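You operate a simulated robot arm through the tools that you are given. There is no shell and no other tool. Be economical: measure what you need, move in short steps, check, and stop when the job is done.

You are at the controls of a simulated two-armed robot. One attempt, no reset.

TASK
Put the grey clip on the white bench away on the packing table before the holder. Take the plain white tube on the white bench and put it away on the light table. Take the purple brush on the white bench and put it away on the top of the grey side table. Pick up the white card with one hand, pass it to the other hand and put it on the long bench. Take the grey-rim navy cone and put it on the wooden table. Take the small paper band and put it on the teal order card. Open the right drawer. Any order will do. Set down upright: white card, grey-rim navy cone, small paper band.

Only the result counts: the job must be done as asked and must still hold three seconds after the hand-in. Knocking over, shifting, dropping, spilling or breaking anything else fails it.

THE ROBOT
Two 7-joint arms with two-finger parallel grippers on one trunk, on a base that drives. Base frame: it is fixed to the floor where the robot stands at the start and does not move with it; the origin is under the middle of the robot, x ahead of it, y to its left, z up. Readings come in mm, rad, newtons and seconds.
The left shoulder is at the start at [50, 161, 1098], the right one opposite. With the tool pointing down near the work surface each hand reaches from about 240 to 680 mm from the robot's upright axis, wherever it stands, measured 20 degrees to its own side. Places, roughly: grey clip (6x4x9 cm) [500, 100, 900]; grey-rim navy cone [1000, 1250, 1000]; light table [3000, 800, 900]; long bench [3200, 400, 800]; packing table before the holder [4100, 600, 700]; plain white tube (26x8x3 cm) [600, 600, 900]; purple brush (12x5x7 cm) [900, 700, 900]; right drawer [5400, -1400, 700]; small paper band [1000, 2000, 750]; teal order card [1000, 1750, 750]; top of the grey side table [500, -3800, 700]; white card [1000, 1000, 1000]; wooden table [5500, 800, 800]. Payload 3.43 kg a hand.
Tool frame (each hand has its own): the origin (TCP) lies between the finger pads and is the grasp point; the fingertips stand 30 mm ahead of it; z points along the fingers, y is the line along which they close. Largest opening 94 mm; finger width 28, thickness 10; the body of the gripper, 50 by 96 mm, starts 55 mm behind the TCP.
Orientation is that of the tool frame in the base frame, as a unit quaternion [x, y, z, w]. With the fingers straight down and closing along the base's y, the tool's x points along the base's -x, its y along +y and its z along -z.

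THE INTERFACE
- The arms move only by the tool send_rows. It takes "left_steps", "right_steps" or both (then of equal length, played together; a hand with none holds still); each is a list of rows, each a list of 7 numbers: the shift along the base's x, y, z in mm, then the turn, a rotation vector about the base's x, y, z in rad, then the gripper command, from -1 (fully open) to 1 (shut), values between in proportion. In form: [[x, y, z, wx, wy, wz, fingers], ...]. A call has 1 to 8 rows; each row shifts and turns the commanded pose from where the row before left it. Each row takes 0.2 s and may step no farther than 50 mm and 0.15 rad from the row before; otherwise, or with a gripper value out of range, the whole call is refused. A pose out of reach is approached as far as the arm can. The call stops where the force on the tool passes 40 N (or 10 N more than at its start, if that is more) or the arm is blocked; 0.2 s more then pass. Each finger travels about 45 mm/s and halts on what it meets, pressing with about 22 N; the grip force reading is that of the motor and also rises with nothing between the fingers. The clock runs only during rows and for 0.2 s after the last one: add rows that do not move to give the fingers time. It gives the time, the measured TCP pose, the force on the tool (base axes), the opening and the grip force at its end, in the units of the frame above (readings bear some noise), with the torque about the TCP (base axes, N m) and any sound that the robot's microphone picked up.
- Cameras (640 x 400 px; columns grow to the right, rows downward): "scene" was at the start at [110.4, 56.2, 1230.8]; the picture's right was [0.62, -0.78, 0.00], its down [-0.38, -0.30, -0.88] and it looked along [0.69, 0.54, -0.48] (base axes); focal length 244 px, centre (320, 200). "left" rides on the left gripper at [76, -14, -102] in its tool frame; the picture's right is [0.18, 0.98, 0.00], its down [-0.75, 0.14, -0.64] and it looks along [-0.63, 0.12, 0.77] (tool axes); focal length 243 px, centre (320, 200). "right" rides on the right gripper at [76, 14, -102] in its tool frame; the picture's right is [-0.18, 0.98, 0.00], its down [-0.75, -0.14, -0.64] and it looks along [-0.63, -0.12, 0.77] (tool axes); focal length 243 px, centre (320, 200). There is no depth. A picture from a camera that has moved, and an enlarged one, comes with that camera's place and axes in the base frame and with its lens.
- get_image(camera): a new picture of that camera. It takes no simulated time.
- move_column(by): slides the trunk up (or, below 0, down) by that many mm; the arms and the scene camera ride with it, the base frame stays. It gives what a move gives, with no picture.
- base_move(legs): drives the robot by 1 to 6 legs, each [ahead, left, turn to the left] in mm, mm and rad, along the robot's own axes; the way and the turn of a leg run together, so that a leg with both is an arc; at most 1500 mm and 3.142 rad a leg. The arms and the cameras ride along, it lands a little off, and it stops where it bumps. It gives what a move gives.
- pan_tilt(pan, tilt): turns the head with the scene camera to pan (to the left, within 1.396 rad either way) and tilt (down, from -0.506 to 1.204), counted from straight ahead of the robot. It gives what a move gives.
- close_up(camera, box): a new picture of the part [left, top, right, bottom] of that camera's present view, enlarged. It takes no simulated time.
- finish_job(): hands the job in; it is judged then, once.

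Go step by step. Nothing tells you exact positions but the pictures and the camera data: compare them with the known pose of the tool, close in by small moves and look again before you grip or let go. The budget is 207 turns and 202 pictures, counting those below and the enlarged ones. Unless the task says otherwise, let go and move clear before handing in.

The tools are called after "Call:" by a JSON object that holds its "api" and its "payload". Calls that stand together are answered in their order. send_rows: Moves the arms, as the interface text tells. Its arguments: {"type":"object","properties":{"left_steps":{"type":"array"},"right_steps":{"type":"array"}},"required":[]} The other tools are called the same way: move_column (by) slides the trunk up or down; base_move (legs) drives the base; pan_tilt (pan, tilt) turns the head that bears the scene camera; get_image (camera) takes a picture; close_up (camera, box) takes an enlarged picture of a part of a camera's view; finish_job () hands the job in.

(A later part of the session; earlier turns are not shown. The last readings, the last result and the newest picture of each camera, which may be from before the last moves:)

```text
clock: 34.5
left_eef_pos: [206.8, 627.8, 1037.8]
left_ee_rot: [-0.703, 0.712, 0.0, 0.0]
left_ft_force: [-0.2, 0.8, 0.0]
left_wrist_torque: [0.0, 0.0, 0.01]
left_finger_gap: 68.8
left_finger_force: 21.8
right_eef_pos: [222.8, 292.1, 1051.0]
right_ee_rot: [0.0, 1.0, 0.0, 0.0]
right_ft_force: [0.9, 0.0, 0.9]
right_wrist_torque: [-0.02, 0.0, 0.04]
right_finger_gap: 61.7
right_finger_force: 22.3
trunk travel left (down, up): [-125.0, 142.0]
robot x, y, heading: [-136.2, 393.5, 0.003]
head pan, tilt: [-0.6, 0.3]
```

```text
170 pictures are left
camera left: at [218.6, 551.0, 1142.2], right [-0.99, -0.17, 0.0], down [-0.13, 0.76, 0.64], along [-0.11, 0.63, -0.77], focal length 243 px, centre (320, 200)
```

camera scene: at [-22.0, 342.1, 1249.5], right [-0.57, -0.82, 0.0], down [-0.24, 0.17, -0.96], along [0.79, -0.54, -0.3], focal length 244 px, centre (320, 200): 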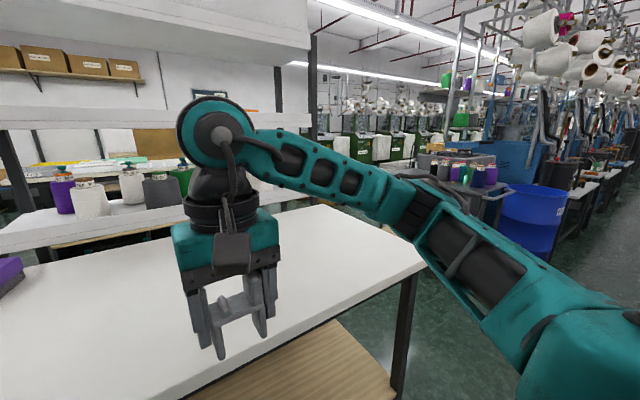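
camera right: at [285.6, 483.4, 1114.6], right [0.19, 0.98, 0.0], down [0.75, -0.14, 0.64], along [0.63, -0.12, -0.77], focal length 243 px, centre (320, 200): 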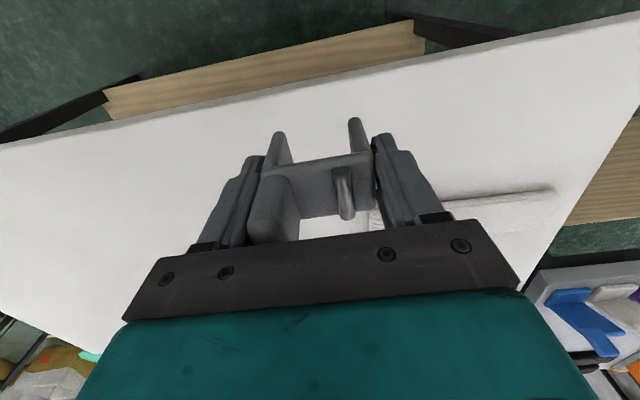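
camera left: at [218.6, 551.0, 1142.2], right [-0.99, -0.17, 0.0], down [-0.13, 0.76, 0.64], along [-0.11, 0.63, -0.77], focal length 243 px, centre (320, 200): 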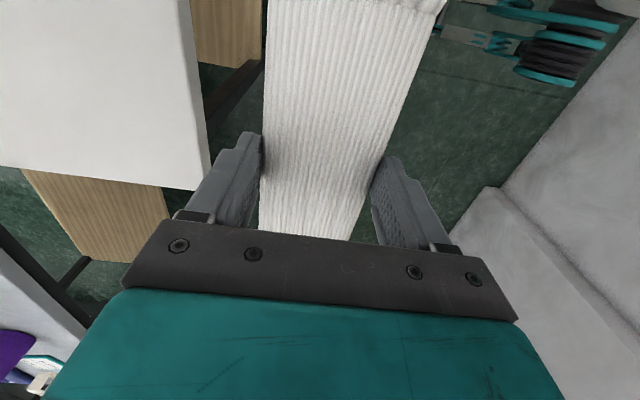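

I'll slide right in clear floor space, then look up the aisle.

Call:
{"api": "base_move", "payload": {"legs": [[0, -1180, 0]]}}

Call:
{"api": "pan_tilt", "payload": {"pan": 0.0, "tilt": 0.45}}

Call:
{"api": "get_image", "payload": {"camera": "scene"}}

Call:
{"api": "pan_tilt", "payload": {"pan": -0.9, "tilt": 0.45}}

Call:
{"api": "get_image", "payload": {"camera": "scene"}}

```text
clock: 40.4
left_eef_pos: [205.7, -522.4, 1040.4]
left_ee_rot: [-0.705, 0.71, 0.0, 0.0]
left_ft_force: [1.2, 0.9, -1.1]
left_wrist_torque: [0.01, 0.01, 0.0]
left_finger_gap: 68.7
left_finger_force: 22.0
right_eef_pos: [222.9, -859.9, 1049.6]
right_ee_rot: [-0.001, 1.0, 0.0, 0.0]
right_ft_force: [0.9, -0.2, -0.2]
right_wrist_torque: [0.0, -0.02, 0.02]
right_finger_gap: 61.9
right_finger_force: 21.8
trunk travel left (down, up): [-125.0, 142.0]
robot x, y, heading: [-134.4, -753.3, 0.005]
head pan, tilt: [-0.6, 0.3]
```

```text
clock: 41.4
left_eef_pos: [204.9, -523.7, 1038.9]
left_ee_rot: [-0.705, 0.709, 0.0, 0.0]
left_ft_force: [-0.5, 1.0, 0.9]
left_wrist_torque: [-0.04, 0.02, 0.01]
left_finger_gap: 68.8
left_finger_force: 22.2
right_eef_pos: [223.9, -861.2, 1049.2]
right_ee_rot: [-0.002, 1.0, 0.0, 0.0]
right_ft_force: [-0.1, -0.4, -0.1]
right_wrist_torque: [0.0, -0.01, 0.01]
right_finger_gap: 61.8
right_finger_force: 21.8
trunk travel left (down, up): [-125.0, 142.0]
robot x, y, heading: [-136.3, -759.0, 0.002]
head pan, tilt: [0.0, 0.45]
```

```text
169 pictures are left
camera scene: at [-6.1, -756.9, 1235.7], right [0.0, -1.0, 0.0], down [-0.44, 0.0, -0.9], along [0.9, 0.0, -0.44], focal length 244 px, centre (320, 200)
```

scene: 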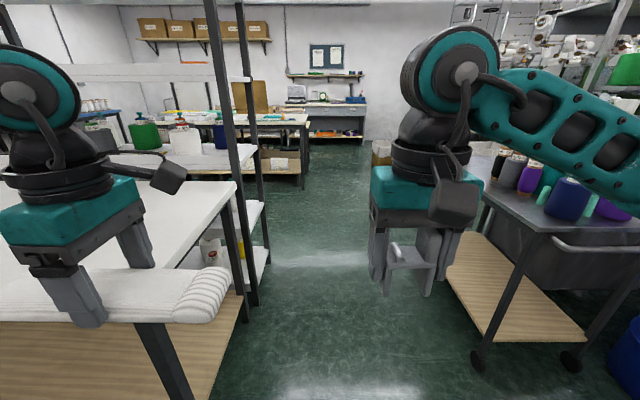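

```text
clock: 42.5
left_eef_pos: [205.7, -521.8, 1038.7]
left_ee_rot: [-0.704, 0.71, 0.001, -0.001]
left_ft_force: [-0.4, -0.2, -1.1]
left_wrist_torque: [0.02, 0.02, 0.01]
left_finger_gap: 69.0
left_finger_force: 21.7
right_eef_pos: [223.7, -859.7, 1050.5]
right_ee_rot: [-0.002, 1.0, 0.0, 0.0]
right_ft_force: [-0.1, 0.6, 0.2]
right_wrist_torque: [-0.01, -0.01, -0.01]
right_finger_gap: 62.0
right_finger_force: 21.6
trunk travel left (down, up): [-125.0, 142.0]
robot x, y, heading: [-136.5, -756.1, 0.005]
head pan, tilt: [-0.901, 0.45]
```

```text
168 pictures are left
camera scene: at [-40.6, -828.9, 1235.7], right [-0.78, -0.62, 0.0], down [-0.27, 0.34, -0.9], along [0.56, -0.7, -0.44], focal length 244 px, centre (320, 200)
```

scene: 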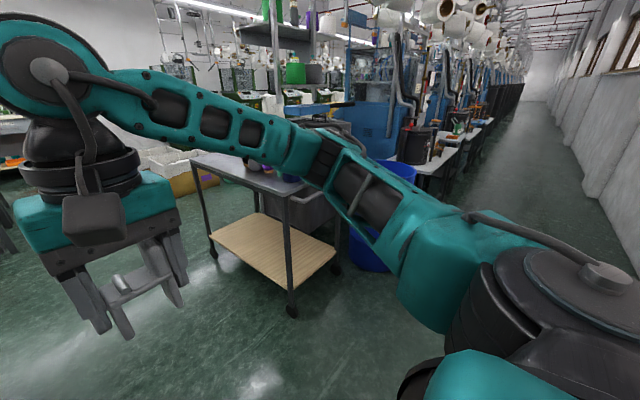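

Aisle is clear between the rack (y≈−360) and the cart (y≈−1500). Driving through at y≈−850.

Call:
{"api": "base_move", "payload": {"legs": [[0, -100, 0], [1400, 0, 0], [600, 0, 0]]}}

Call:
{"api": "pan_tilt", "payload": {"pan": 0.0, "tilt": 0.35}}

Call:
{"api": "get_image", "payload": {"camera": "scene"}}

Call:
{"api": "pan_tilt", "payload": {"pan": 0.9, "tilt": 0.35}}

Call:
{"api": "get_image", "payload": {"camera": "scene"}}

```text
clock: 48.2
left_eef_pos: [1223.5, -606.9, 1046.8]
left_ee_rot: [0.715, -0.699, 0.01, -0.006]
left_ft_force: [0.6, 0.4, -1.1]
left_wrist_torque: [0.04, 0.02, -0.01]
left_finger_gap: 68.9
left_finger_force: 21.6
right_eef_pos: [1248.8, -945.2, 1052.8]
right_ee_rot: [-0.014, 1.0, 0.001, 0.006]
right_ft_force: [-0.5, 0.1, 0.0]
right_wrist_torque: [-0.02, 0.01, -0.02]
right_finger_gap: 61.8
right_finger_force: 21.9
trunk travel left (down, up): [-125.0, 142.0]
robot x, y, heading: [891.9, -843.4, 0.03]
head pan, tilt: [-0.901, 0.45]
stopped in leg 2: the robot was blocked; the commanded pose is now the measured one
```

```text
clock: 49.4
left_eef_pos: [1223.0, -607.1, 1046.5]
left_ee_rot: [0.714, -0.7, 0.01, -0.007]
left_ft_force: [0.1, 0.5, 0.1]
left_wrist_torque: [0.0, 0.02, -0.01]
left_finger_gap: 69.3
left_finger_force: 22.1
right_eef_pos: [1248.3, -944.8, 1054.6]
right_ee_rot: [-0.013, 1.0, 0.002, 0.006]
right_ft_force: [0.2, 0.3, -0.9]
right_wrist_torque: [0.0, 0.0, -0.01]
right_finger_gap: 61.8
right_finger_force: 21.7
trunk travel left (down, up): [-125.0, 142.0]
robot x, y, heading: [892.9, -848.2, 0.026]
head pan, tilt: [0.0, 0.351]
```

```text
167 pictures are left
camera scene: at [1014.4, -848.5, 1246.5], right [0.03, -1.0, 0.0], down [-0.33, 0.0, -0.94], along [0.94, 0.03, -0.33], focal length 244 px, centre (320, 200)
```

scene: 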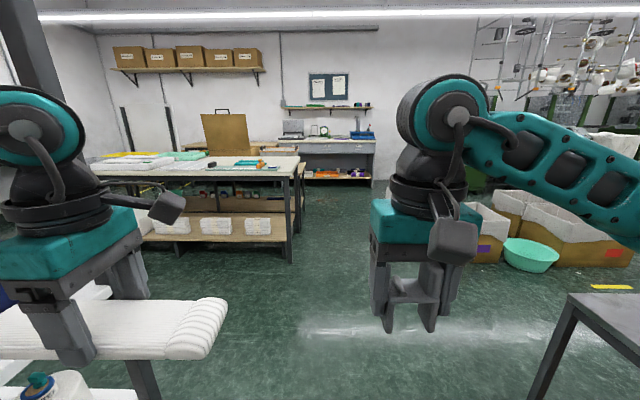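

```text
clock: 50.6
left_eef_pos: [1222.3, -608.3, 1047.8]
left_ee_rot: [0.713, -0.701, 0.01, -0.007]
left_ft_force: [-1.0, -0.1, -0.3]
left_wrist_torque: [-0.02, 0.01, 0.03]
left_finger_gap: 68.7
left_finger_force: 22.5
right_eef_pos: [1248.1, -943.7, 1055.6]
right_ee_rot: [-0.012, 1.0, 0.002, 0.006]
right_ft_force: [-0.6, 0.3, -0.6]
right_wrist_torque: [0.01, -0.03, 0.03]
right_finger_gap: 61.8
right_finger_force: 22.4
trunk travel left (down, up): [-125.0, 142.0]
robot x, y, heading: [894.7, -848.3, 0.028]
head pan, tilt: [0.901, 0.351]
```

```text
166 pictures are left
camera scene: at [977.3, -776.4, 1246.4], right [0.8, -0.6, 0.01], down [-0.19, -0.27, -0.94], along [0.57, 0.75, -0.33], focal length 244 px, centre (320, 200)
```

scene: 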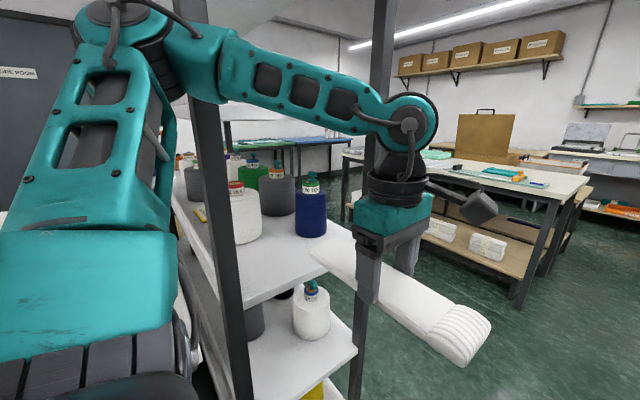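

The left elbow met the rack post. I'll back straight out, face +y so that the robot's narrow direction fits, and then slide sideways through the aisle.

Call:
{"api": "base_move", "payload": {"legs": [[-500, 0, 0], [-500, 0, 0]]}}

Call:
{"api": "pan_tilt", "payload": {"pan": 0.4, "tilt": 0.3}}

Call:
{"api": "get_image", "payload": {"camera": "scene"}}

Call:
{"api": "get_image", "payload": {"camera": "left"}}

```text
clock: 56.1
left_eef_pos: [222.4, -632.8, 1040.9]
left_ee_rot: [0.713, -0.701, 0.005, 0.0]
left_ft_force: [0.4, 0.6, 0.0]
left_wrist_torque: [-0.02, -0.03, 0.01]
left_finger_gap: 68.7
left_finger_force: 21.8
right_eef_pos: [247.2, -970.1, 1049.7]
right_ee_rot: [-0.012, 1.0, -0.001, 0.0]
right_ft_force: [-0.1, 0.2, -1.1]
right_wrist_torque: [-0.02, -0.03, -0.01]
right_finger_gap: 61.8
right_finger_force: 21.8
trunk travel left (down, up): [-125.0, 142.0]
robot x, y, heading: [-116.4, -875.2, 0.022]
head pan, tilt: [0.901, 0.351]
```

```text
clock: 57.1
left_eef_pos: [221.9, -632.1, 1040.5]
left_ee_rot: [0.713, -0.701, 0.006, 0.001]
left_ft_force: [-0.4, 0.4, 0.0]
left_wrist_torque: [0.0, -0.01, 0.01]
left_finger_gap: 68.8
left_finger_force: 22.1
right_eef_pos: [247.8, -970.4, 1050.3]
right_ee_rot: [-0.012, 1.0, -0.001, -0.001]
right_ft_force: [-0.3, -0.8, -0.3]
right_wrist_torque: [0.04, 0.0, -0.02]
right_finger_gap: 61.8
right_finger_force: 22.3
trunk travel left (down, up): [-125.0, 142.0]
robot x, y, heading: [-113.1, -877.1, 0.023]
head pan, tilt: [0.4, 0.3]
```

```text
165 pictures are left
camera scene: at [8.8, -835.5, 1249.6], right [0.41, -0.91, 0.0], down [-0.27, -0.12, -0.96], along [0.87, 0.39, -0.3], focal length 244 px, centre (320, 200)
```

scene: 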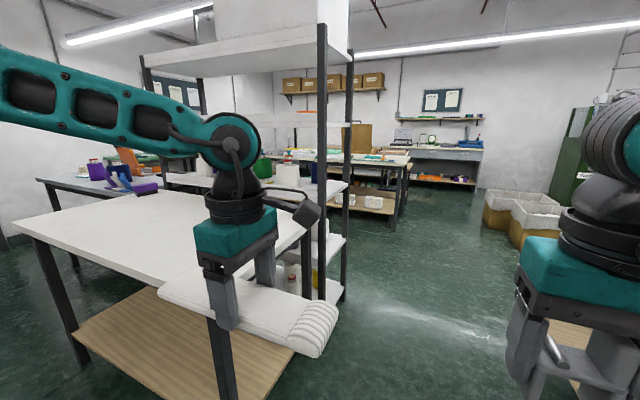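

```text
164 pictures are left
camera left: at [236.6, -707.5, 1144.9], right [-0.98, -0.2, -0.01], down [-0.16, 0.76, 0.64], along [-0.12, 0.62, -0.77], focal length 243 px, centre (320, 200)
```

left: 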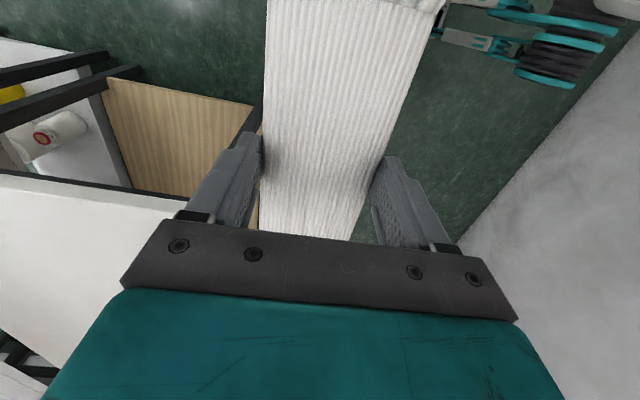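

Backed out; now turn left 90° in place and check.

Call:
{"api": "base_move", "payload": {"legs": [[0, 0, 1.55], [-100, 0, 0]]}}

Call:
{"api": "pan_tilt", "payload": {"pan": -1.3, "tilt": 0.4}}

Call:
{"api": "get_image", "payload": {"camera": "scene"}}

```text
clock: 62.0
left_eef_pos: [-348.8, -628.2, 1040.4]
left_ee_rot: [1.0, -0.006, 0.005, -0.004]
left_ft_force: [-0.6, -0.4, -0.2]
left_wrist_torque: [0.01, -0.04, 0.02]
left_finger_gap: 69.0
left_finger_force: 21.8
right_eef_pos: [-10.3, -613.8, 1051.3]
right_ee_rot: [-0.705, 0.71, -0.001, 0.0]
right_ft_force: [-0.2, 0.7, -0.2]
right_wrist_torque: [0.0, 0.03, 0.0]
right_finger_gap: 61.9
right_finger_force: 21.8
trunk travel left (down, up): [-125.0, 142.0]
robot x, y, heading: [-113.4, -973.3, 1.564]
head pan, tilt: [0.4, 0.3]
```

```text
clock: 63.7
left_eef_pos: [-347.6, -626.9, 1040.7]
left_ee_rot: [1.0, -0.006, 0.004, -0.004]
left_ft_force: [0.0, 0.1, 0.0]
left_wrist_torque: [0.0, -0.04, 0.03]
left_finger_gap: 68.9
left_finger_force: 21.7
right_eef_pos: [-10.7, -612.3, 1049.7]
right_ee_rot: [-0.705, 0.709, -0.001, 0.0]
right_ft_force: [0.4, -1.2, -0.4]
right_wrist_torque: [0.0, 0.01, -0.01]
right_finger_gap: 61.7
right_finger_force: 21.8
trunk travel left (down, up): [-125.0, 142.0]
robot x, y, heading: [-116.4, -975.3, 1.567]
head pan, tilt: [-1.3, 0.4]
```

```text
163 pictures are left
camera scene: at [-27.3, -908.3, 1240.3], right [0.26, -0.97, 0.0], down [-0.38, -0.1, -0.92], along [0.89, 0.24, -0.39], focal length 244 px, centre (320, 200)
```

scene: 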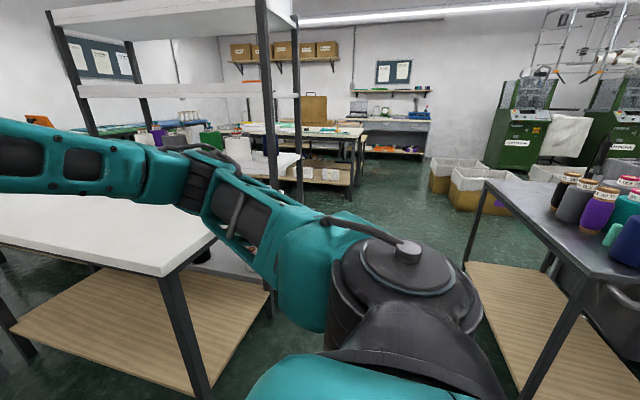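

Clear. Slide right (along +x) through the aisle.

Call:
{"api": "base_move", "payload": {"legs": [[0, -1100, 0], [0, -1000, 0]]}}

Call:
{"api": "pan_tilt", "payload": {"pan": 0.0, "tilt": 0.4}}

Call:
{"api": "get_image", "payload": {"camera": "scene"}}

Call:
{"api": "pan_tilt", "payload": {"pan": -1.0, "tilt": 0.4}}

Call:
{"api": "get_image", "payload": {"camera": "scene"}}

```text
clock: 74.3
left_eef_pos: [1792.1, -649.4, 1041.4]
left_ee_rot: [1.0, -0.008, 0.004, -0.004]
left_ft_force: [-0.5, -0.3, 0.6]
left_wrist_torque: [0.01, 0.01, -0.03]
left_finger_gap: 68.8
left_finger_force: 21.6
right_eef_pos: [2129.9, -637.4, 1050.1]
right_ee_rot: [-0.703, 0.712, 0.0, -0.001]
right_ft_force: [-1.4, -0.4, -0.7]
right_wrist_torque: [-0.01, 0.0, 0.01]
right_finger_gap: 61.9
right_finger_force: 22.0
trunk travel left (down, up): [-125.0, 142.0]
robot x, y, heading: [2023.6, -997.3, 1.565]
head pan, tilt: [-1.3, 0.4]
```

```text
clock: 75.8
left_eef_pos: [1789.7, -650.3, 1040.2]
left_ee_rot: [1.0, -0.008, 0.004, -0.004]
left_ft_force: [0.1, -0.2, -0.3]
left_wrist_torque: [0.03, 0.0, -0.02]
left_finger_gap: 68.8
left_finger_force: 22.1
right_eef_pos: [2131.0, -637.6, 1051.0]
right_ee_rot: [-0.703, 0.711, -0.001, 0.0]
right_ft_force: [0.2, -0.4, 0.3]
right_wrist_torque: [0.0, -0.06, 0.0]
right_finger_gap: 61.9
right_finger_force: 22.3
trunk travel left (down, up): [-125.0, 142.0]
robot x, y, heading: [2022.4, -997.6, 1.556]
head pan, tilt: [0.0, 0.4]
```

```text
162 pictures are left
camera scene: at [2022.2, -864.3, 1240.3], right [1.0, -0.01, 0.0], down [0.0, -0.39, -0.92], along [0.01, 0.92, -0.39], focal length 244 px, centre (320, 200)
```

scene: 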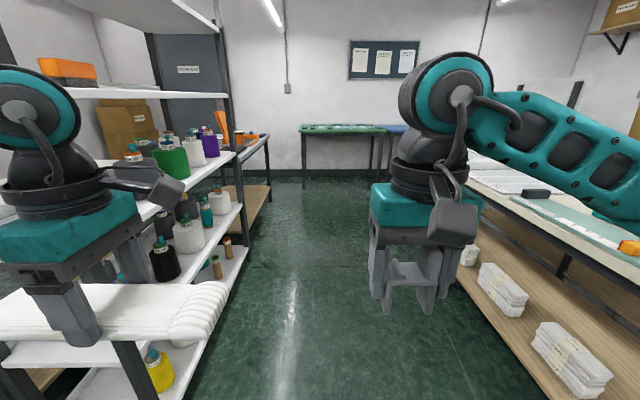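

```text
clock: 77.0
left_eef_pos: [1791.9, -650.7, 1040.7]
left_ee_rot: [1.0, -0.009, 0.004, -0.004]
left_ft_force: [0.0, 0.1, 0.5]
left_wrist_torque: [0.01, 0.02, 0.0]
left_finger_gap: 68.9
left_finger_force: 22.0
right_eef_pos: [2128.9, -638.3, 1050.9]
right_ee_rot: [-0.703, 0.711, -0.001, 0.0]
right_ft_force: [-0.3, 0.7, -0.2]
right_wrist_torque: [-0.01, -0.01, 0.02]
right_finger_gap: 61.8
right_finger_force: 21.8
trunk travel left (down, up): [-125.0, 142.0]
robot x, y, heading: [2021.3, -998.2, 1.553]
head pan, tilt: [-1.0, 0.4]
```

```text
161 pictures are left
camera scene: at [2099.5, -907.7, 1240.3], right [0.53, -0.85, 0.0], down [-0.33, -0.21, -0.92], along [0.78, 0.49, -0.39], focal length 244 px, centre (320, 200)
```

scene: 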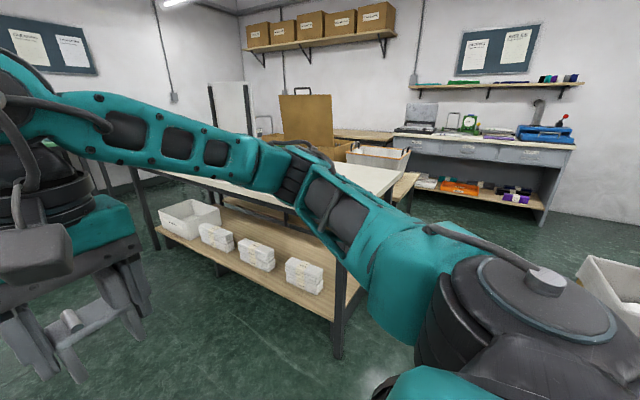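

The passage between rack and the long table is clear; drive up it to y≈400 and turn to face +x (the long table).

Call:
{"api": "base_move", "payload": {"legs": [[0, -130, 0], [1400, 0, 0], [0, 0, -1.55]]}}

Call:
{"api": "pan_tilt", "payload": {"pan": 0.2, "tilt": 0.4}}

Call:
{"api": "get_image", "payload": {"camera": "scene"}}

Call:
{"api": "pan_tilt", "payload": {"pan": 0.8, "tilt": 0.4}}

Call:
{"api": "get_image", "payload": {"camera": "scene"}}

```text
clock: 88.6
left_eef_pos: [2516.4, 629.5, 1040.5]
left_ee_rot: [0.708, -0.707, 0.005, 0.001]
left_ft_force: [-0.6, 0.1, -0.2]
left_wrist_torque: [-0.01, 0.01, 0.04]
left_finger_gap: 68.6
left_finger_force: 22.0
right_eef_pos: [2537.1, 291.6, 1050.0]
right_ee_rot: [-0.002, 1.0, -0.001, -0.001]
right_ft_force: [-0.6, 0.2, -1.2]
right_wrist_torque: [0.03, -0.01, -0.01]
right_finger_gap: 61.9
right_finger_force: 22.0
trunk travel left (down, up): [-125.0, 142.0]
robot x, y, heading: [2173.7, 390.7, 0.006]
head pan, tilt: [-1.0, 0.4]
```

```text
clock: 90.0
left_eef_pos: [2517.2, 630.1, 1040.8]
left_ee_rot: [-0.707, 0.707, -0.006, 0.0]
left_ft_force: [1.0, 0.2, -0.5]
left_wrist_torque: [0.04, 0.02, -0.03]
left_finger_gap: 68.8
left_finger_force: 21.8
right_eef_pos: [2536.4, 292.6, 1050.0]
right_ee_rot: [-0.003, 1.0, -0.001, -0.001]
right_ft_force: [-0.2, 0.4, -0.2]
right_wrist_torque: [0.02, 0.01, 0.0]
right_finger_gap: 61.8
right_finger_force: 21.4
trunk travel left (down, up): [-125.0, 142.0]
robot x, y, heading: [2174.4, 399.0, 0.004]
head pan, tilt: [0.201, 0.4]
```

```text
160 pictures are left
camera scene: at [2305.4, 412.5, 1240.3], right [0.21, -0.98, 0.0], down [-0.38, -0.08, -0.92], along [0.9, 0.19, -0.39], focal length 244 px, centre (320, 200)
```

scene: 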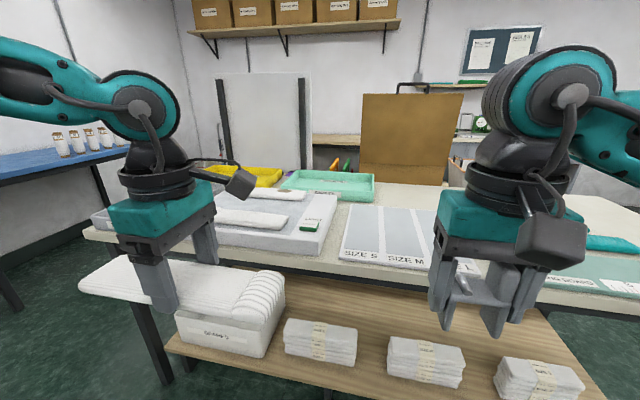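

```text
clock: 91.0
left_eef_pos: [2517.4, 630.7, 1040.3]
left_ee_rot: [0.707, -0.707, 0.006, 0.001]
left_ft_force: [0.3, 0.0, -1.0]
left_wrist_torque: [-0.03, 0.01, 0.01]
left_finger_gap: 68.8
left_finger_force: 22.1
right_eef_pos: [2537.2, 291.4, 1051.2]
right_ee_rot: [-0.002, 1.0, 0.0, -0.001]
right_ft_force: [0.3, -0.2, 0.4]
right_wrist_torque: [0.0, 0.0, 0.02]
right_finger_gap: 61.8
right_finger_force: 22.2
trunk travel left (down, up): [-125.0, 142.0]
robot x, y, heading: [2182.6, 392.8, 0.007]
head pan, tilt: [0.799, 0.4]
```

```text
159 pictures are left
camera scene: at [2278.9, 460.3, 1240.3], right [0.72, -0.69, 0.0], down [-0.27, -0.28, -0.92], along [0.64, 0.66, -0.39], focal length 244 px, centre (320, 200)
```

scene: 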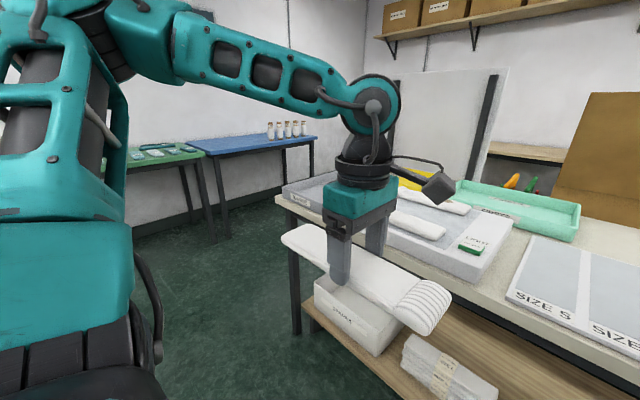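

The light table is the light box on the bench's left end, already holding some white tubes. Look closer.

Call:
{"api": "close_up", "payload": {"camera": "scene", "box": [270, 150, 590, 350]}}

Call:
{"api": "pan_tilt", "payload": {"pan": 0.3, "tilt": 0.5}}

Call:
{"api": "close_up", "payload": {"camera": "scene", "box": [100, 100, 420, 300]}}

```text
2.00 times, centred on (430, 250) of scene
camera zoom: at [2278.9, 460.3, 1240.3], right [0.72, -0.69, 0.0], down [-0.27, -0.28, -0.92], along [0.64, 0.66, -0.39], focal length 488 px, centre (100, 100)
```

zoom: 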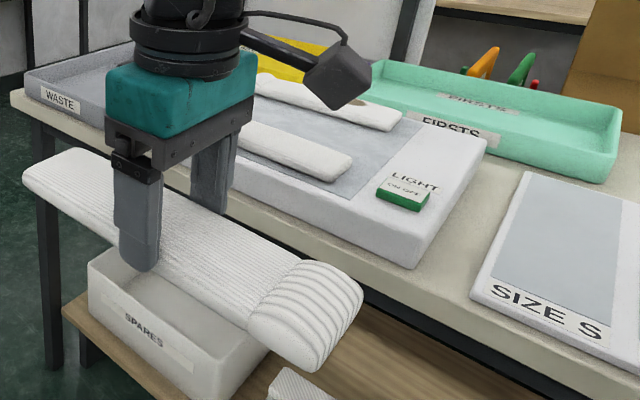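

```text
clock: 92.0
left_eef_pos: [2516.9, 630.0, 1040.9]
left_ee_rot: [-0.707, 0.707, -0.006, 0.0]
left_ft_force: [0.2, 0.5, -0.4]
left_wrist_torque: [0.01, -0.03, -0.03]
left_finger_gap: 68.8
left_finger_force: 22.1
right_eef_pos: [2536.6, 291.3, 1050.0]
right_ee_rot: [-0.003, 1.0, -0.001, -0.001]
right_ft_force: [0.1, 0.8, -0.9]
right_wrist_torque: [0.01, -0.01, -0.01]
right_finger_gap: 61.6
right_finger_force: 21.8
trunk travel left (down, up): [-125.0, 142.0]
robot x, y, heading: [2175.4, 394.2, 0.006]
head pan, tilt: [0.3, 0.499]
```

```text
2.00 times, centred on (260, 200) of scene
camera zoom: at [2301.4, 421.1, 1231.2], right [0.3, -0.95, 0.0], down [-0.46, -0.15, -0.88], along [0.84, 0.27, -0.48], focal length 488 px, centre (440, 200)
```

zoom: 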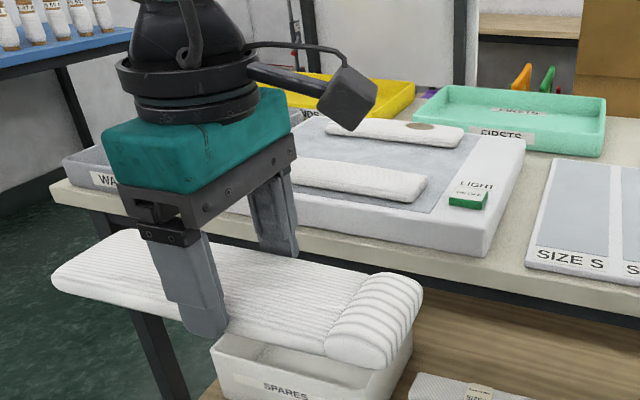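

I'll drive closer (to about x 2440, y 620) and look down on the light table.

Call:
{"api": "base_move", "payload": {"legs": [[0, 230, 0], [260, 0, 0]]}}

Call:
{"api": "move_column", "payload": {"by": 120}}

Call:
{"api": "pan_tilt", "payload": {"pan": 0.1, "tilt": 0.75}}

Call:
{"api": "get_image", "payload": {"camera": "scene"}}

Call:
{"api": "get_image", "payload": {"camera": "left"}}

```text
clock: 95.2
left_eef_pos: [2779.7, 865.1, 1041.0]
left_ee_rot: [0.708, -0.706, 0.005, 0.001]
left_ft_force: [0.0, -0.4, 0.6]
left_wrist_torque: [0.0, 0.0, -0.01]
left_finger_gap: 68.9
left_finger_force: 22.3
right_eef_pos: [2799.8, 526.7, 1050.8]
right_ee_rot: [-0.004, 1.0, 0.0, -0.001]
right_ft_force: [0.6, -1.1, -0.2]
right_wrist_torque: [-0.01, 0.01, -0.02]
right_finger_gap: 61.7
right_finger_force: 21.9
trunk travel left (down, up): [-125.0, 142.0]
robot x, y, heading: [2438.2, 628.1, 0.007]
head pan, tilt: [0.3, 0.499]
```

```text
clock: 96.7
left_eef_pos: [2780.1, 864.9, 1160.2]
left_ee_rot: [0.709, -0.706, 0.005, 0.001]
left_ft_force: [-0.7, 0.1, -0.3]
left_wrist_torque: [-0.01, 0.02, -0.01]
left_finger_gap: 68.8
left_finger_force: 22.2
right_eef_pos: [2799.4, 527.5, 1169.2]
right_ee_rot: [-0.004, 1.0, -0.001, -0.001]
right_ft_force: [-0.1, -0.3, 0.4]
right_wrist_torque: [0.01, 0.02, 0.01]
right_finger_gap: 62.0
right_finger_force: 22.4
trunk travel left (down, up): [-245.0, 22.0]
robot x, y, heading: [2437.0, 628.4, 0.009]
head pan, tilt: [0.3, 0.499]
```

```text
clock: 97.5
left_eef_pos: [2778.8, 864.6, 1160.0]
left_ee_rot: [0.709, -0.706, 0.006, 0.0]
left_ft_force: [0.3, -0.1, 0.1]
left_wrist_torque: [-0.01, -0.01, 0.02]
left_finger_gap: 68.8
left_finger_force: 22.3
right_eef_pos: [2798.9, 528.1, 1169.8]
right_ee_rot: [-0.004, 1.0, -0.002, 0.0]
right_ft_force: [0.1, 0.1, -0.7]
right_wrist_torque: [-0.02, 0.02, 0.02]
right_finger_gap: 61.7
right_finger_force: 22.4
trunk travel left (down, up): [-245.0, 22.0]
robot x, y, heading: [2436.4, 630.5, 0.005]
head pan, tilt: [0.099, 0.75]
```

```text
156 pictures are left
camera scene: at [2559.1, 637.2, 1329.3], right [0.11, -0.99, 0.0], down [-0.68, -0.07, -0.73], along [0.73, 0.08, -0.68], focal length 244 px, centre (320, 200)
```

scene: 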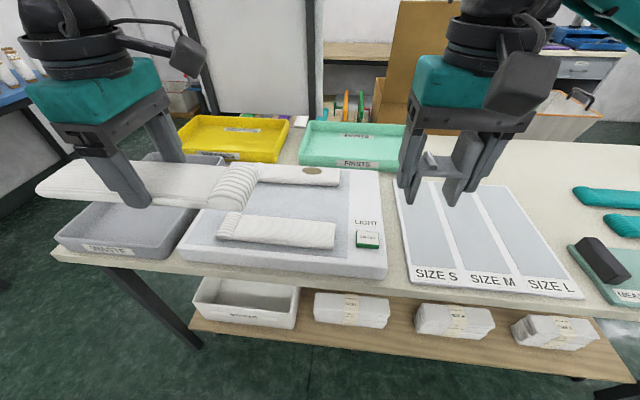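

```text
155 pictures are left
camera left: at [2792.0, 789.9, 1264.9], right [-0.98, -0.19, -0.01], down [-0.15, 0.76, 0.63], along [-0.11, 0.62, -0.77], focal length 243 px, centre (320, 200)
```

left: 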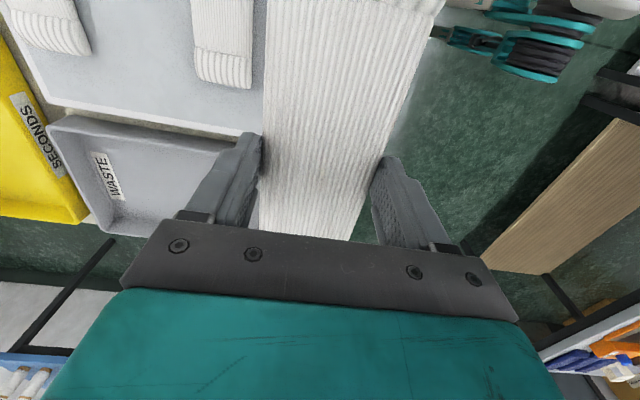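

Between the two sleeves on the light box is a ~124 mm gap at x≈3008; the tube (76 mm) fits there. Move 60 mm closer and hover over the gap.

Call:
{"api": "base_move", "payload": {"legs": [[60, 0, 0]]}}

Call:
{"api": "send_rows", "payload": {"left_steps": [[40, -20, 0, 0, 0, 0, 0.4], [40, -25, 0, 0, 0, 0, 0.4], [40, -25, 0, 0, 0, 0, 0.4], [40, -20, 0, 0, 0, 0, 0.4], [8, 0, -45, 0, 0, 0, 0.4], [0, 0, -45, 0, 0, 0, 0.4], [0, 0, -30, 0, 0, 0, 0.4], [0, 0, 0, 0, 0, 0, 0.4]], "right_steps": [[-20, -45, 0, 0, 0, 0, 0.6], [-20, -45, 0, 0, 0, 0, 0.6], [0, 0, 0, 0, 0, 0, 0.6], [0, 0, 0, 0, 0, 0, 0.6], [0, 0, 0, 0, 0, 0, 0.6], [0, 0, 0, 0, 0, 0, 0.6], [0, 0, 0, 0, 0, 0, 0.6], [0, 0, 0, 0, 0, 0, 0.6]]}}

Call:
{"api": "get_image", "payload": {"camera": "scene"}}

Call:
{"api": "get_image", "payload": {"camera": "left"}}

```text
clock: 98.4
left_eef_pos: [2836.8, 867.5, 1160.2]
left_ee_rot: [0.708, -0.706, 0.004, 0.002]
left_ft_force: [0.5, -0.4, -0.8]
left_wrist_torque: [-0.02, 0.04, -0.01]
left_finger_gap: 68.8
left_finger_force: 22.4
right_eef_pos: [2858.7, 528.4, 1170.6]
right_ee_rot: [-0.004, 1.0, -0.001, -0.002]
right_ft_force: [0.0, -0.2, 0.3]
right_wrist_torque: [-0.01, 0.0, 0.03]
right_finger_gap: 61.7
right_finger_force: 22.2
trunk travel left (down, up): [-245.0, 22.0]
robot x, y, heading: [2492.7, 629.5, 0.013]
head pan, tilt: [0.099, 0.75]
```

```text
clock: 100.2
left_eef_pos: [2983.3, 801.6, 1043.1]
left_ee_rot: [0.708, -0.706, 0.006, 0.001]
left_ft_force: [0.0, -0.1, 0.1]
left_wrist_torque: [-0.03, -0.04, 0.02]
left_finger_gap: 69.0
left_finger_force: 22.1
left hand out of reach, approached as far as the arm can: row 4, 5, 6, 7
right_eef_pos: [2818.6, 440.4, 1168.9]
right_ee_rot: [-0.004, 1.0, -0.001, 0.001]
right_ft_force: [-0.5, -0.2, 0.0]
right_wrist_torque: [-0.03, -0.02, 0.03]
right_finger_gap: 62.0
right_finger_force: 22.0
trunk travel left (down, up): [-245.0, 22.0]
robot x, y, heading: [2498.2, 627.5, 0.011]
head pan, tilt: [0.099, 0.75]
```

```text
154 pictures are left
camera scene: at [2618.3, 637.7, 1329.2], right [0.11, -0.99, 0.0], down [-0.68, -0.07, -0.73], along [0.73, 0.08, -0.68], focal length 244 px, centre (320, 200)
```

scene: 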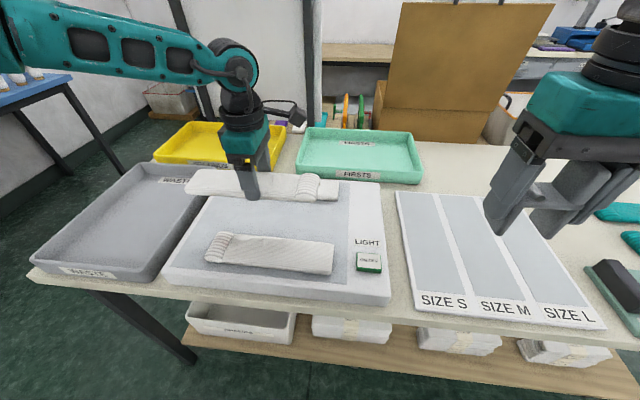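

```text
153 pictures are left
camera left: at [2997.1, 725.6, 1147.2], right [-0.98, -0.19, -0.01], down [-0.15, 0.76, 0.63], along [-0.11, 0.62, -0.77], focal length 243 px, centre (320, 200)
```

left: 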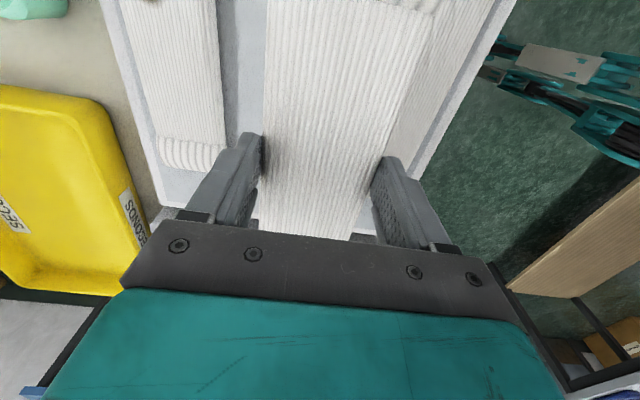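

The arm is limited by the wrist yaw here; shifting the base right puts the target more to its left side, which was easier.

Call:
{"api": "base_move", "payload": {"legs": [[0, -95, 0]]}}

Call:
{"api": "send_rows", "payload": {"left_steps": [[0, 35, 0, 0, 0, 0, 0.4], [0, 35, 0, 0, 0, 0, 0.4], [0, 0, 0, 0, 0, 0, 0.4]]}}

```text
clock: 101.3
left_eef_pos: [2984.8, 707.5, 1043.5]
left_ee_rot: [0.708, -0.706, 0.007, 0.0]
left_ft_force: [-0.1, -0.1, 0.1]
left_wrist_torque: [0.04, 0.02, -0.01]
left_finger_gap: 68.6
left_finger_force: 21.6
right_eef_pos: [2819.4, 346.2, 1170.1]
right_ee_rot: [-0.004, 1.0, 0.0, -0.001]
right_ft_force: [-0.2, 0.0, -0.1]
right_wrist_torque: [0.04, 0.0, 0.0]
right_finger_gap: 61.7
right_finger_force: 21.6
trunk travel left (down, up): [-245.0, 22.0]
robot x, y, heading: [2499.0, 535.4, 0.01]
head pan, tilt: [0.099, 0.75]
```

```text
clock: 102.1
left_eef_pos: [2984.3, 778.3, 1042.8]
left_ee_rot: [0.709, -0.706, 0.006, 0.001]
left_ft_force: [0.1, 0.3, -0.6]
left_wrist_torque: [0.02, -0.02, 0.04]
left_finger_gap: 68.7
left_finger_force: 22.0
right_eef_pos: [2819.5, 347.4, 1170.0]
right_ee_rot: [-0.004, 1.0, -0.001, 0.0]
right_ft_force: [-0.6, 0.1, -0.4]
right_wrist_torque: [-0.02, -0.01, -0.03]
right_finger_gap: 61.7
right_finger_force: 21.8
trunk travel left (down, up): [-245.0, 22.0]
robot x, y, heading: [2497.2, 536.5, 0.009]
head pan, tilt: [0.099, 0.75]
```

Call:
{"api": "send_rows", "payload": {"left_steps": [[15, 0, 0, 0, 0, 0, 0.4], [9, 0, -20, 0, 0, 0, 0.4], [0, 0, -30, 0, 0, 0, 0.4], [0, 0, 0, 0, 0, 0, 0.4]]}}

Call:
{"api": "get_image", "payload": {"camera": "scene"}}

Call:
{"api": "get_image", "payload": {"camera": "left"}}

```text
clock: 103.1
left_eef_pos: [3009.8, 776.1, 993.8]
left_ee_rot: [0.708, -0.706, 0.007, 0.0]
left_ft_force: [0.5, -0.2, -0.1]
left_wrist_torque: [0.0, -0.04, 0.01]
left_finger_gap: 68.8
left_finger_force: 22.5
right_eef_pos: [2820.3, 346.1, 1170.3]
right_ee_rot: [-0.004, 1.0, -0.001, 0.0]
right_ft_force: [-0.1, 1.0, 0.6]
right_wrist_torque: [0.02, 0.04, -0.01]
right_finger_gap: 61.8
right_finger_force: 22.4
trunk travel left (down, up): [-245.0, 22.0]
robot x, y, heading: [2495.5, 533.1, 0.008]
head pan, tilt: [0.099, 0.75]
```

```text
152 pictures are left
camera scene: at [2619.1, 544.5, 1329.3], right [0.11, -0.99, 0.0], down [-0.68, -0.07, -0.73], along [0.73, 0.08, -0.68], focal length 244 px, centre (320, 200)
```

scene: 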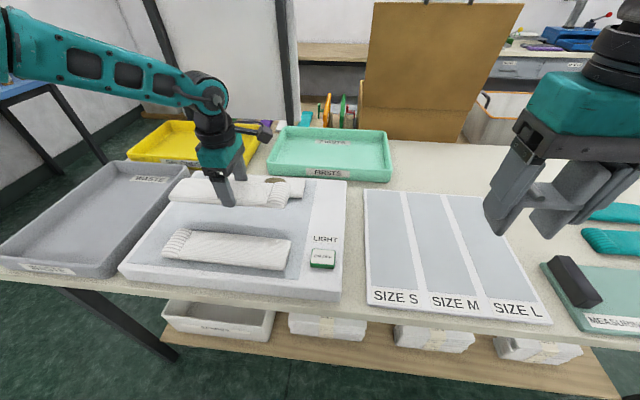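

```text
151 pictures are left
camera left: at [3022.1, 701.4, 1098.4], right [-0.98, -0.19, -0.01], down [-0.15, 0.76, 0.63], along [-0.11, 0.62, -0.77], focal length 243 px, centre (320, 200)
```

left: 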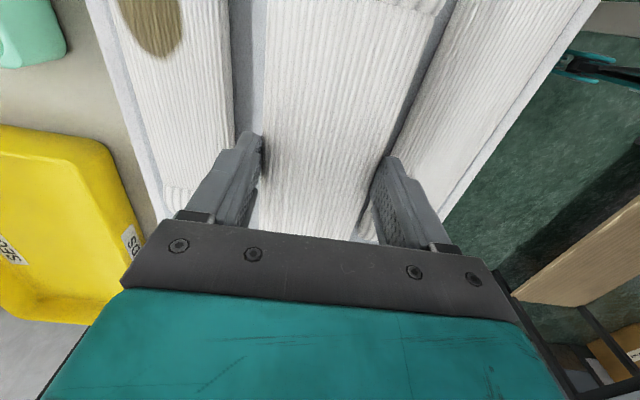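

Gap spans x≈2942–3080, mid 3011, and the hand is at 3010. Lower toward the surface.

Call:
{"api": "send_rows", "payload": {"left_steps": [[0, 0, -25, 0, 0, 0, 0.4], [0, 0, -20, 0, 0, 0, 0.4], [0, 0, -8, 0, 0, 0, 0.4], [0, 0, 0, 0, 0, 0, 0.4]]}}

Call:
{"api": "get_image", "payload": {"camera": "left"}}

Call:
{"api": "close_up", "payload": {"camera": "scene", "box": [110, 130, 350, 300]}}

```text
clock: 104.1
left_eef_pos: [2995.6, 786.6, 951.5]
left_ee_rot: [0.708, -0.706, 0.007, 0.0]
left_ft_force: [0.2, 0.1, -0.3]
left_wrist_torque: [-0.01, -0.01, -0.01]
left_finger_gap: 68.6
left_finger_force: 22.4
left hand out of reach, approached as far as the arm can: row 1, 2, 3
right_eef_pos: [2819.3, 348.5, 1171.0]
right_ee_rot: [-0.004, 1.0, -0.001, 0.001]
right_ft_force: [1.3, -0.1, -0.1]
right_wrist_torque: [0.03, 0.01, 0.01]
right_finger_gap: 61.6
right_finger_force: 21.7
trunk travel left (down, up): [-245.0, 22.0]
robot x, y, heading: [2498.5, 533.7, 0.006]
head pan, tilt: [0.099, 0.75]
```

```text
150 pictures are left
camera left: at [3008.4, 710.6, 1055.6], right [-0.98, -0.19, -0.01], down [-0.15, 0.76, 0.63], along [-0.11, 0.62, -0.77], focal length 243 px, centre (320, 200)
```

left: 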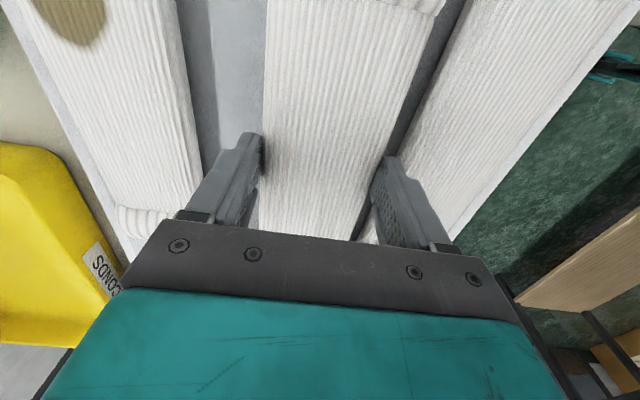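

```text
2.35 times, centred on (230, 215) of scene
camera zoom: at [2619.3, 544.5, 1329.2], right [0.11, -0.99, 0.0], down [-0.68, -0.07, -0.73], along [0.73, 0.08, -0.68], focal length 574 px, centre (532, 165)
```

zoom: 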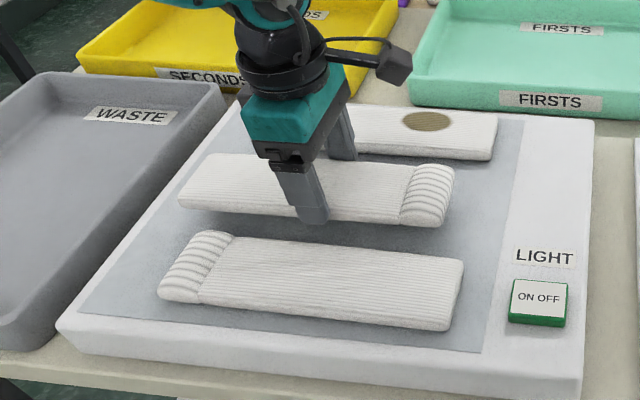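

Reach shrinks when the trunk is high. I'll raise the hand, lower the trunk back, and move 25 mm ahead.

Call:
{"api": "send_rows", "payload": {"left_steps": [[-10, 0, 40, 0, 0, 0, 0.4], [-10, 0, 45, 0, 0, 0, 0.4], [0, 0, 45, 0, 0, 0, 0.4], [0, 0, 0, 0, 0, 0, 0.4]]}}

Call:
{"api": "base_move", "payload": {"legs": [[25, 0, 0]]}}

Call:
{"api": "move_column", "payload": {"by": -110}}

Call:
{"api": "get_image", "payload": {"camera": "left"}}

```text
clock: 105.1
left_eef_pos: [2976.0, 786.1, 1079.2]
left_ee_rot: [0.709, -0.706, 0.007, 0.001]
left_ft_force: [0.0, 0.2, 0.1]
left_wrist_torque: [-0.02, 0.0, 0.02]
left_finger_gap: 68.8
left_finger_force: 22.4
right_eef_pos: [2820.5, 346.3, 1169.1]
right_ee_rot: [-0.005, 1.0, -0.002, -0.001]
right_ft_force: [-0.2, 1.3, -0.3]
right_wrist_torque: [0.0, 0.01, 0.03]
right_finger_gap: 61.9
right_finger_force: 21.6
trunk travel left (down, up): [-245.0, 22.0]
robot x, y, heading: [2494.5, 537.7, 0.005]
head pan, tilt: [0.099, 0.75]
```

```text
clock: 106.0
left_eef_pos: [3000.5, 786.7, 1079.8]
left_ee_rot: [0.709, -0.706, 0.006, 0.0]
left_ft_force: [0.4, 0.1, -0.6]
left_wrist_torque: [-0.05, 0.06, 0.04]
left_finger_gap: 68.7
left_finger_force: 21.9
right_eef_pos: [2845.6, 347.6, 1169.4]
right_ee_rot: [-0.004, 1.0, -0.001, 0.0]
right_ft_force: [-0.2, -0.2, 0.2]
right_wrist_torque: [0.05, 0.05, 0.03]
right_finger_gap: 61.9
right_finger_force: 22.2
trunk travel left (down, up): [-245.0, 22.0]
robot x, y, heading: [2527.0, 539.1, 0.009]
head pan, tilt: [0.099, 0.75]
```

```text
clock: 107.4
left_eef_pos: [3000.5, 785.6, 970.2]
left_ee_rot: [0.709, -0.706, 0.007, 0.0]
left_ft_force: [0.5, 1.1, -0.1]
left_wrist_torque: [-0.03, 0.03, 0.02]
left_finger_gap: 68.8
left_finger_force: 21.7
right_eef_pos: [2844.5, 348.4, 1059.8]
right_ee_rot: [-0.004, 1.0, -0.001, 0.0]
right_ft_force: [0.3, 0.3, -0.6]
right_wrist_torque: [-0.02, 0.02, 0.03]
right_finger_gap: 61.8
right_finger_force: 21.4
trunk travel left (down, up): [-135.0, 132.0]
robot x, y, heading: [2519.7, 536.7, 0.007]
head pan, tilt: [0.099, 0.75]
```

```text
148 pictures are left
camera left: at [3013.3, 710.9, 1073.9], right [-0.98, -0.19, -0.01], down [-0.15, 0.76, 0.63], along [-0.11, 0.62, -0.77], focal length 243 px, centre (320, 200)
```

left: 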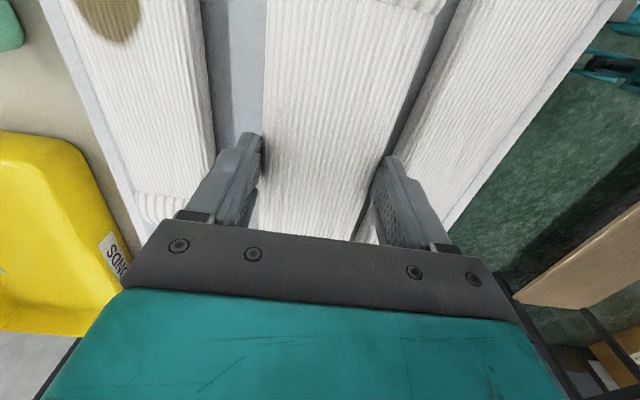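

Shift +9 mm x, then lower gently.

Call:
{"api": "send_rows", "payload": {"left_steps": [[9, -6, 0, 0, 0, 0, 0.4], [0, 0, -20, 0, 0, 0, 0.4], [0, 0, -15, 0, 0, 0, 0.4], [0, 0, -5, 0, 0, 0, 0.4], [0, 0, 0, 0, 0, 0, 0.4]]}}

Call:
{"api": "get_image", "payload": {"camera": "left"}}

Call:
{"api": "close_up", "payload": {"camera": "scene", "box": [90, 130, 330, 300]}}

```text
clock: 108.6
left_eef_pos: [3009.5, 780.0, 928.7]
left_ee_rot: [0.708, -0.706, 0.007, 0.0]
left_ft_force: [0.0, 0.6, 4.2]
left_wrist_torque: [0.61, 0.16, -0.03]
left_finger_gap: 68.8
left_finger_force: 21.7
right_eef_pos: [2844.7, 347.0, 1060.2]
right_ee_rot: [-0.004, 1.0, 0.0, 0.0]
right_ft_force: [-0.4, 0.6, 0.7]
right_wrist_torque: [0.0, -0.01, -0.03]
right_finger_gap: 61.8
right_finger_force: 22.2
trunk travel left (down, up): [-135.0, 132.0]
robot x, y, heading: [2528.8, 536.1, 0.008]
head pan, tilt: [0.099, 0.75]
```

```text
147 pictures are left
camera left: at [3022.5, 704.7, 1033.9], right [-0.98, -0.19, -0.01], down [-0.15, 0.76, 0.63], along [-0.11, 0.62, -0.77], focal length 243 px, centre (320, 200)
```

left: 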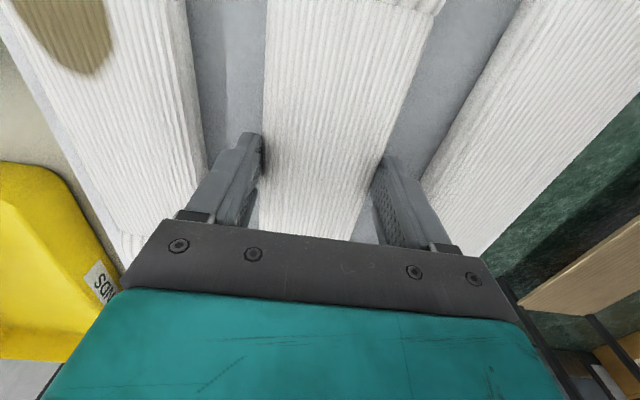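

```text
2.35 times, centred on (210, 215) of scene
camera zoom: at [2643.8, 544.5, 1219.3], right [0.11, -0.99, 0.0], down [-0.68, -0.07, -0.73], along [0.73, 0.08, -0.68], focal length 574 px, centre (579, 165)
```

zoom: 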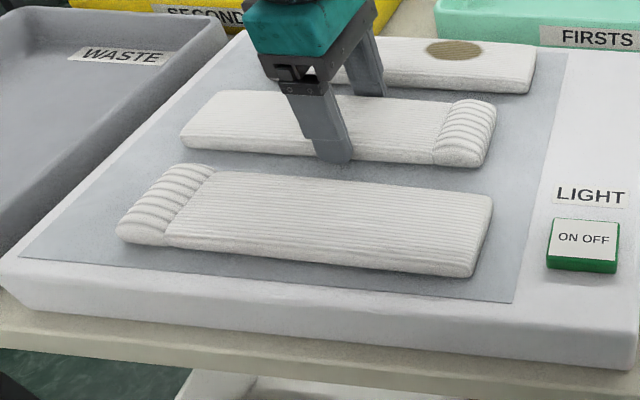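

Touching down lightly (4 N). Lower 3 mm more, open moderately, lift away.

Call:
{"api": "send_rows", "payload": {"left_steps": [[0, 0, -3, 0, 0, 0, 0.4], [0, 0, 0, 0, 0, 0, -0.3], [0, 0, 0, 0, 0, 0, -0.8], [0, 0, 0, 0, 0, 0, -0.8], [0, 0, 25, 0, 0, 0, -0.8], [0, 0, 45, 0, 0, 0, -0.8], [-20, 0, 45, 0, 0, 0, -0.8], [-20, 0, 40, 0, 0, 0, -0.8]]}}

Call:
{"api": "get_image", "payload": {"camera": "scene"}}

```text
clock: 110.4
left_eef_pos: [2969.0, 781.2, 1081.4]
left_ee_rot: [0.707, -0.707, 0.007, 0.002]
left_ft_force: [0.5, 0.2, -0.5]
left_wrist_torque: [-0.02, -0.03, 0.0]
left_finger_gap: 84.7
left_finger_force: 0.0
right_eef_pos: [2845.1, 347.9, 1060.3]
right_ee_rot: [-0.004, 1.0, -0.001, 0.001]
right_ft_force: [-0.2, -0.2, 0.1]
right_wrist_torque: [0.01, -0.01, 0.0]
right_finger_gap: 61.8
right_finger_force: 22.2
trunk travel left (down, up): [-135.0, 132.0]
robot x, y, heading: [2526.7, 535.2, 0.008]
head pan, tilt: [0.099, 0.75]
```

```text
145 pictures are left
camera scene: at [2643.6, 544.6, 1219.3], right [0.11, -0.99, 0.0], down [-0.68, -0.07, -0.73], along [0.73, 0.08, -0.68], focal length 244 px, centre (320, 200)
```

scene: 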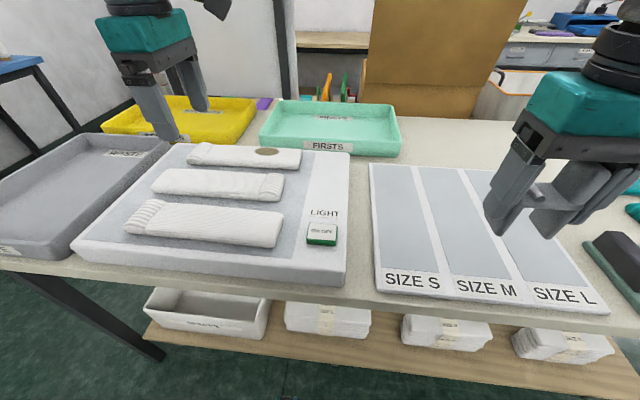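

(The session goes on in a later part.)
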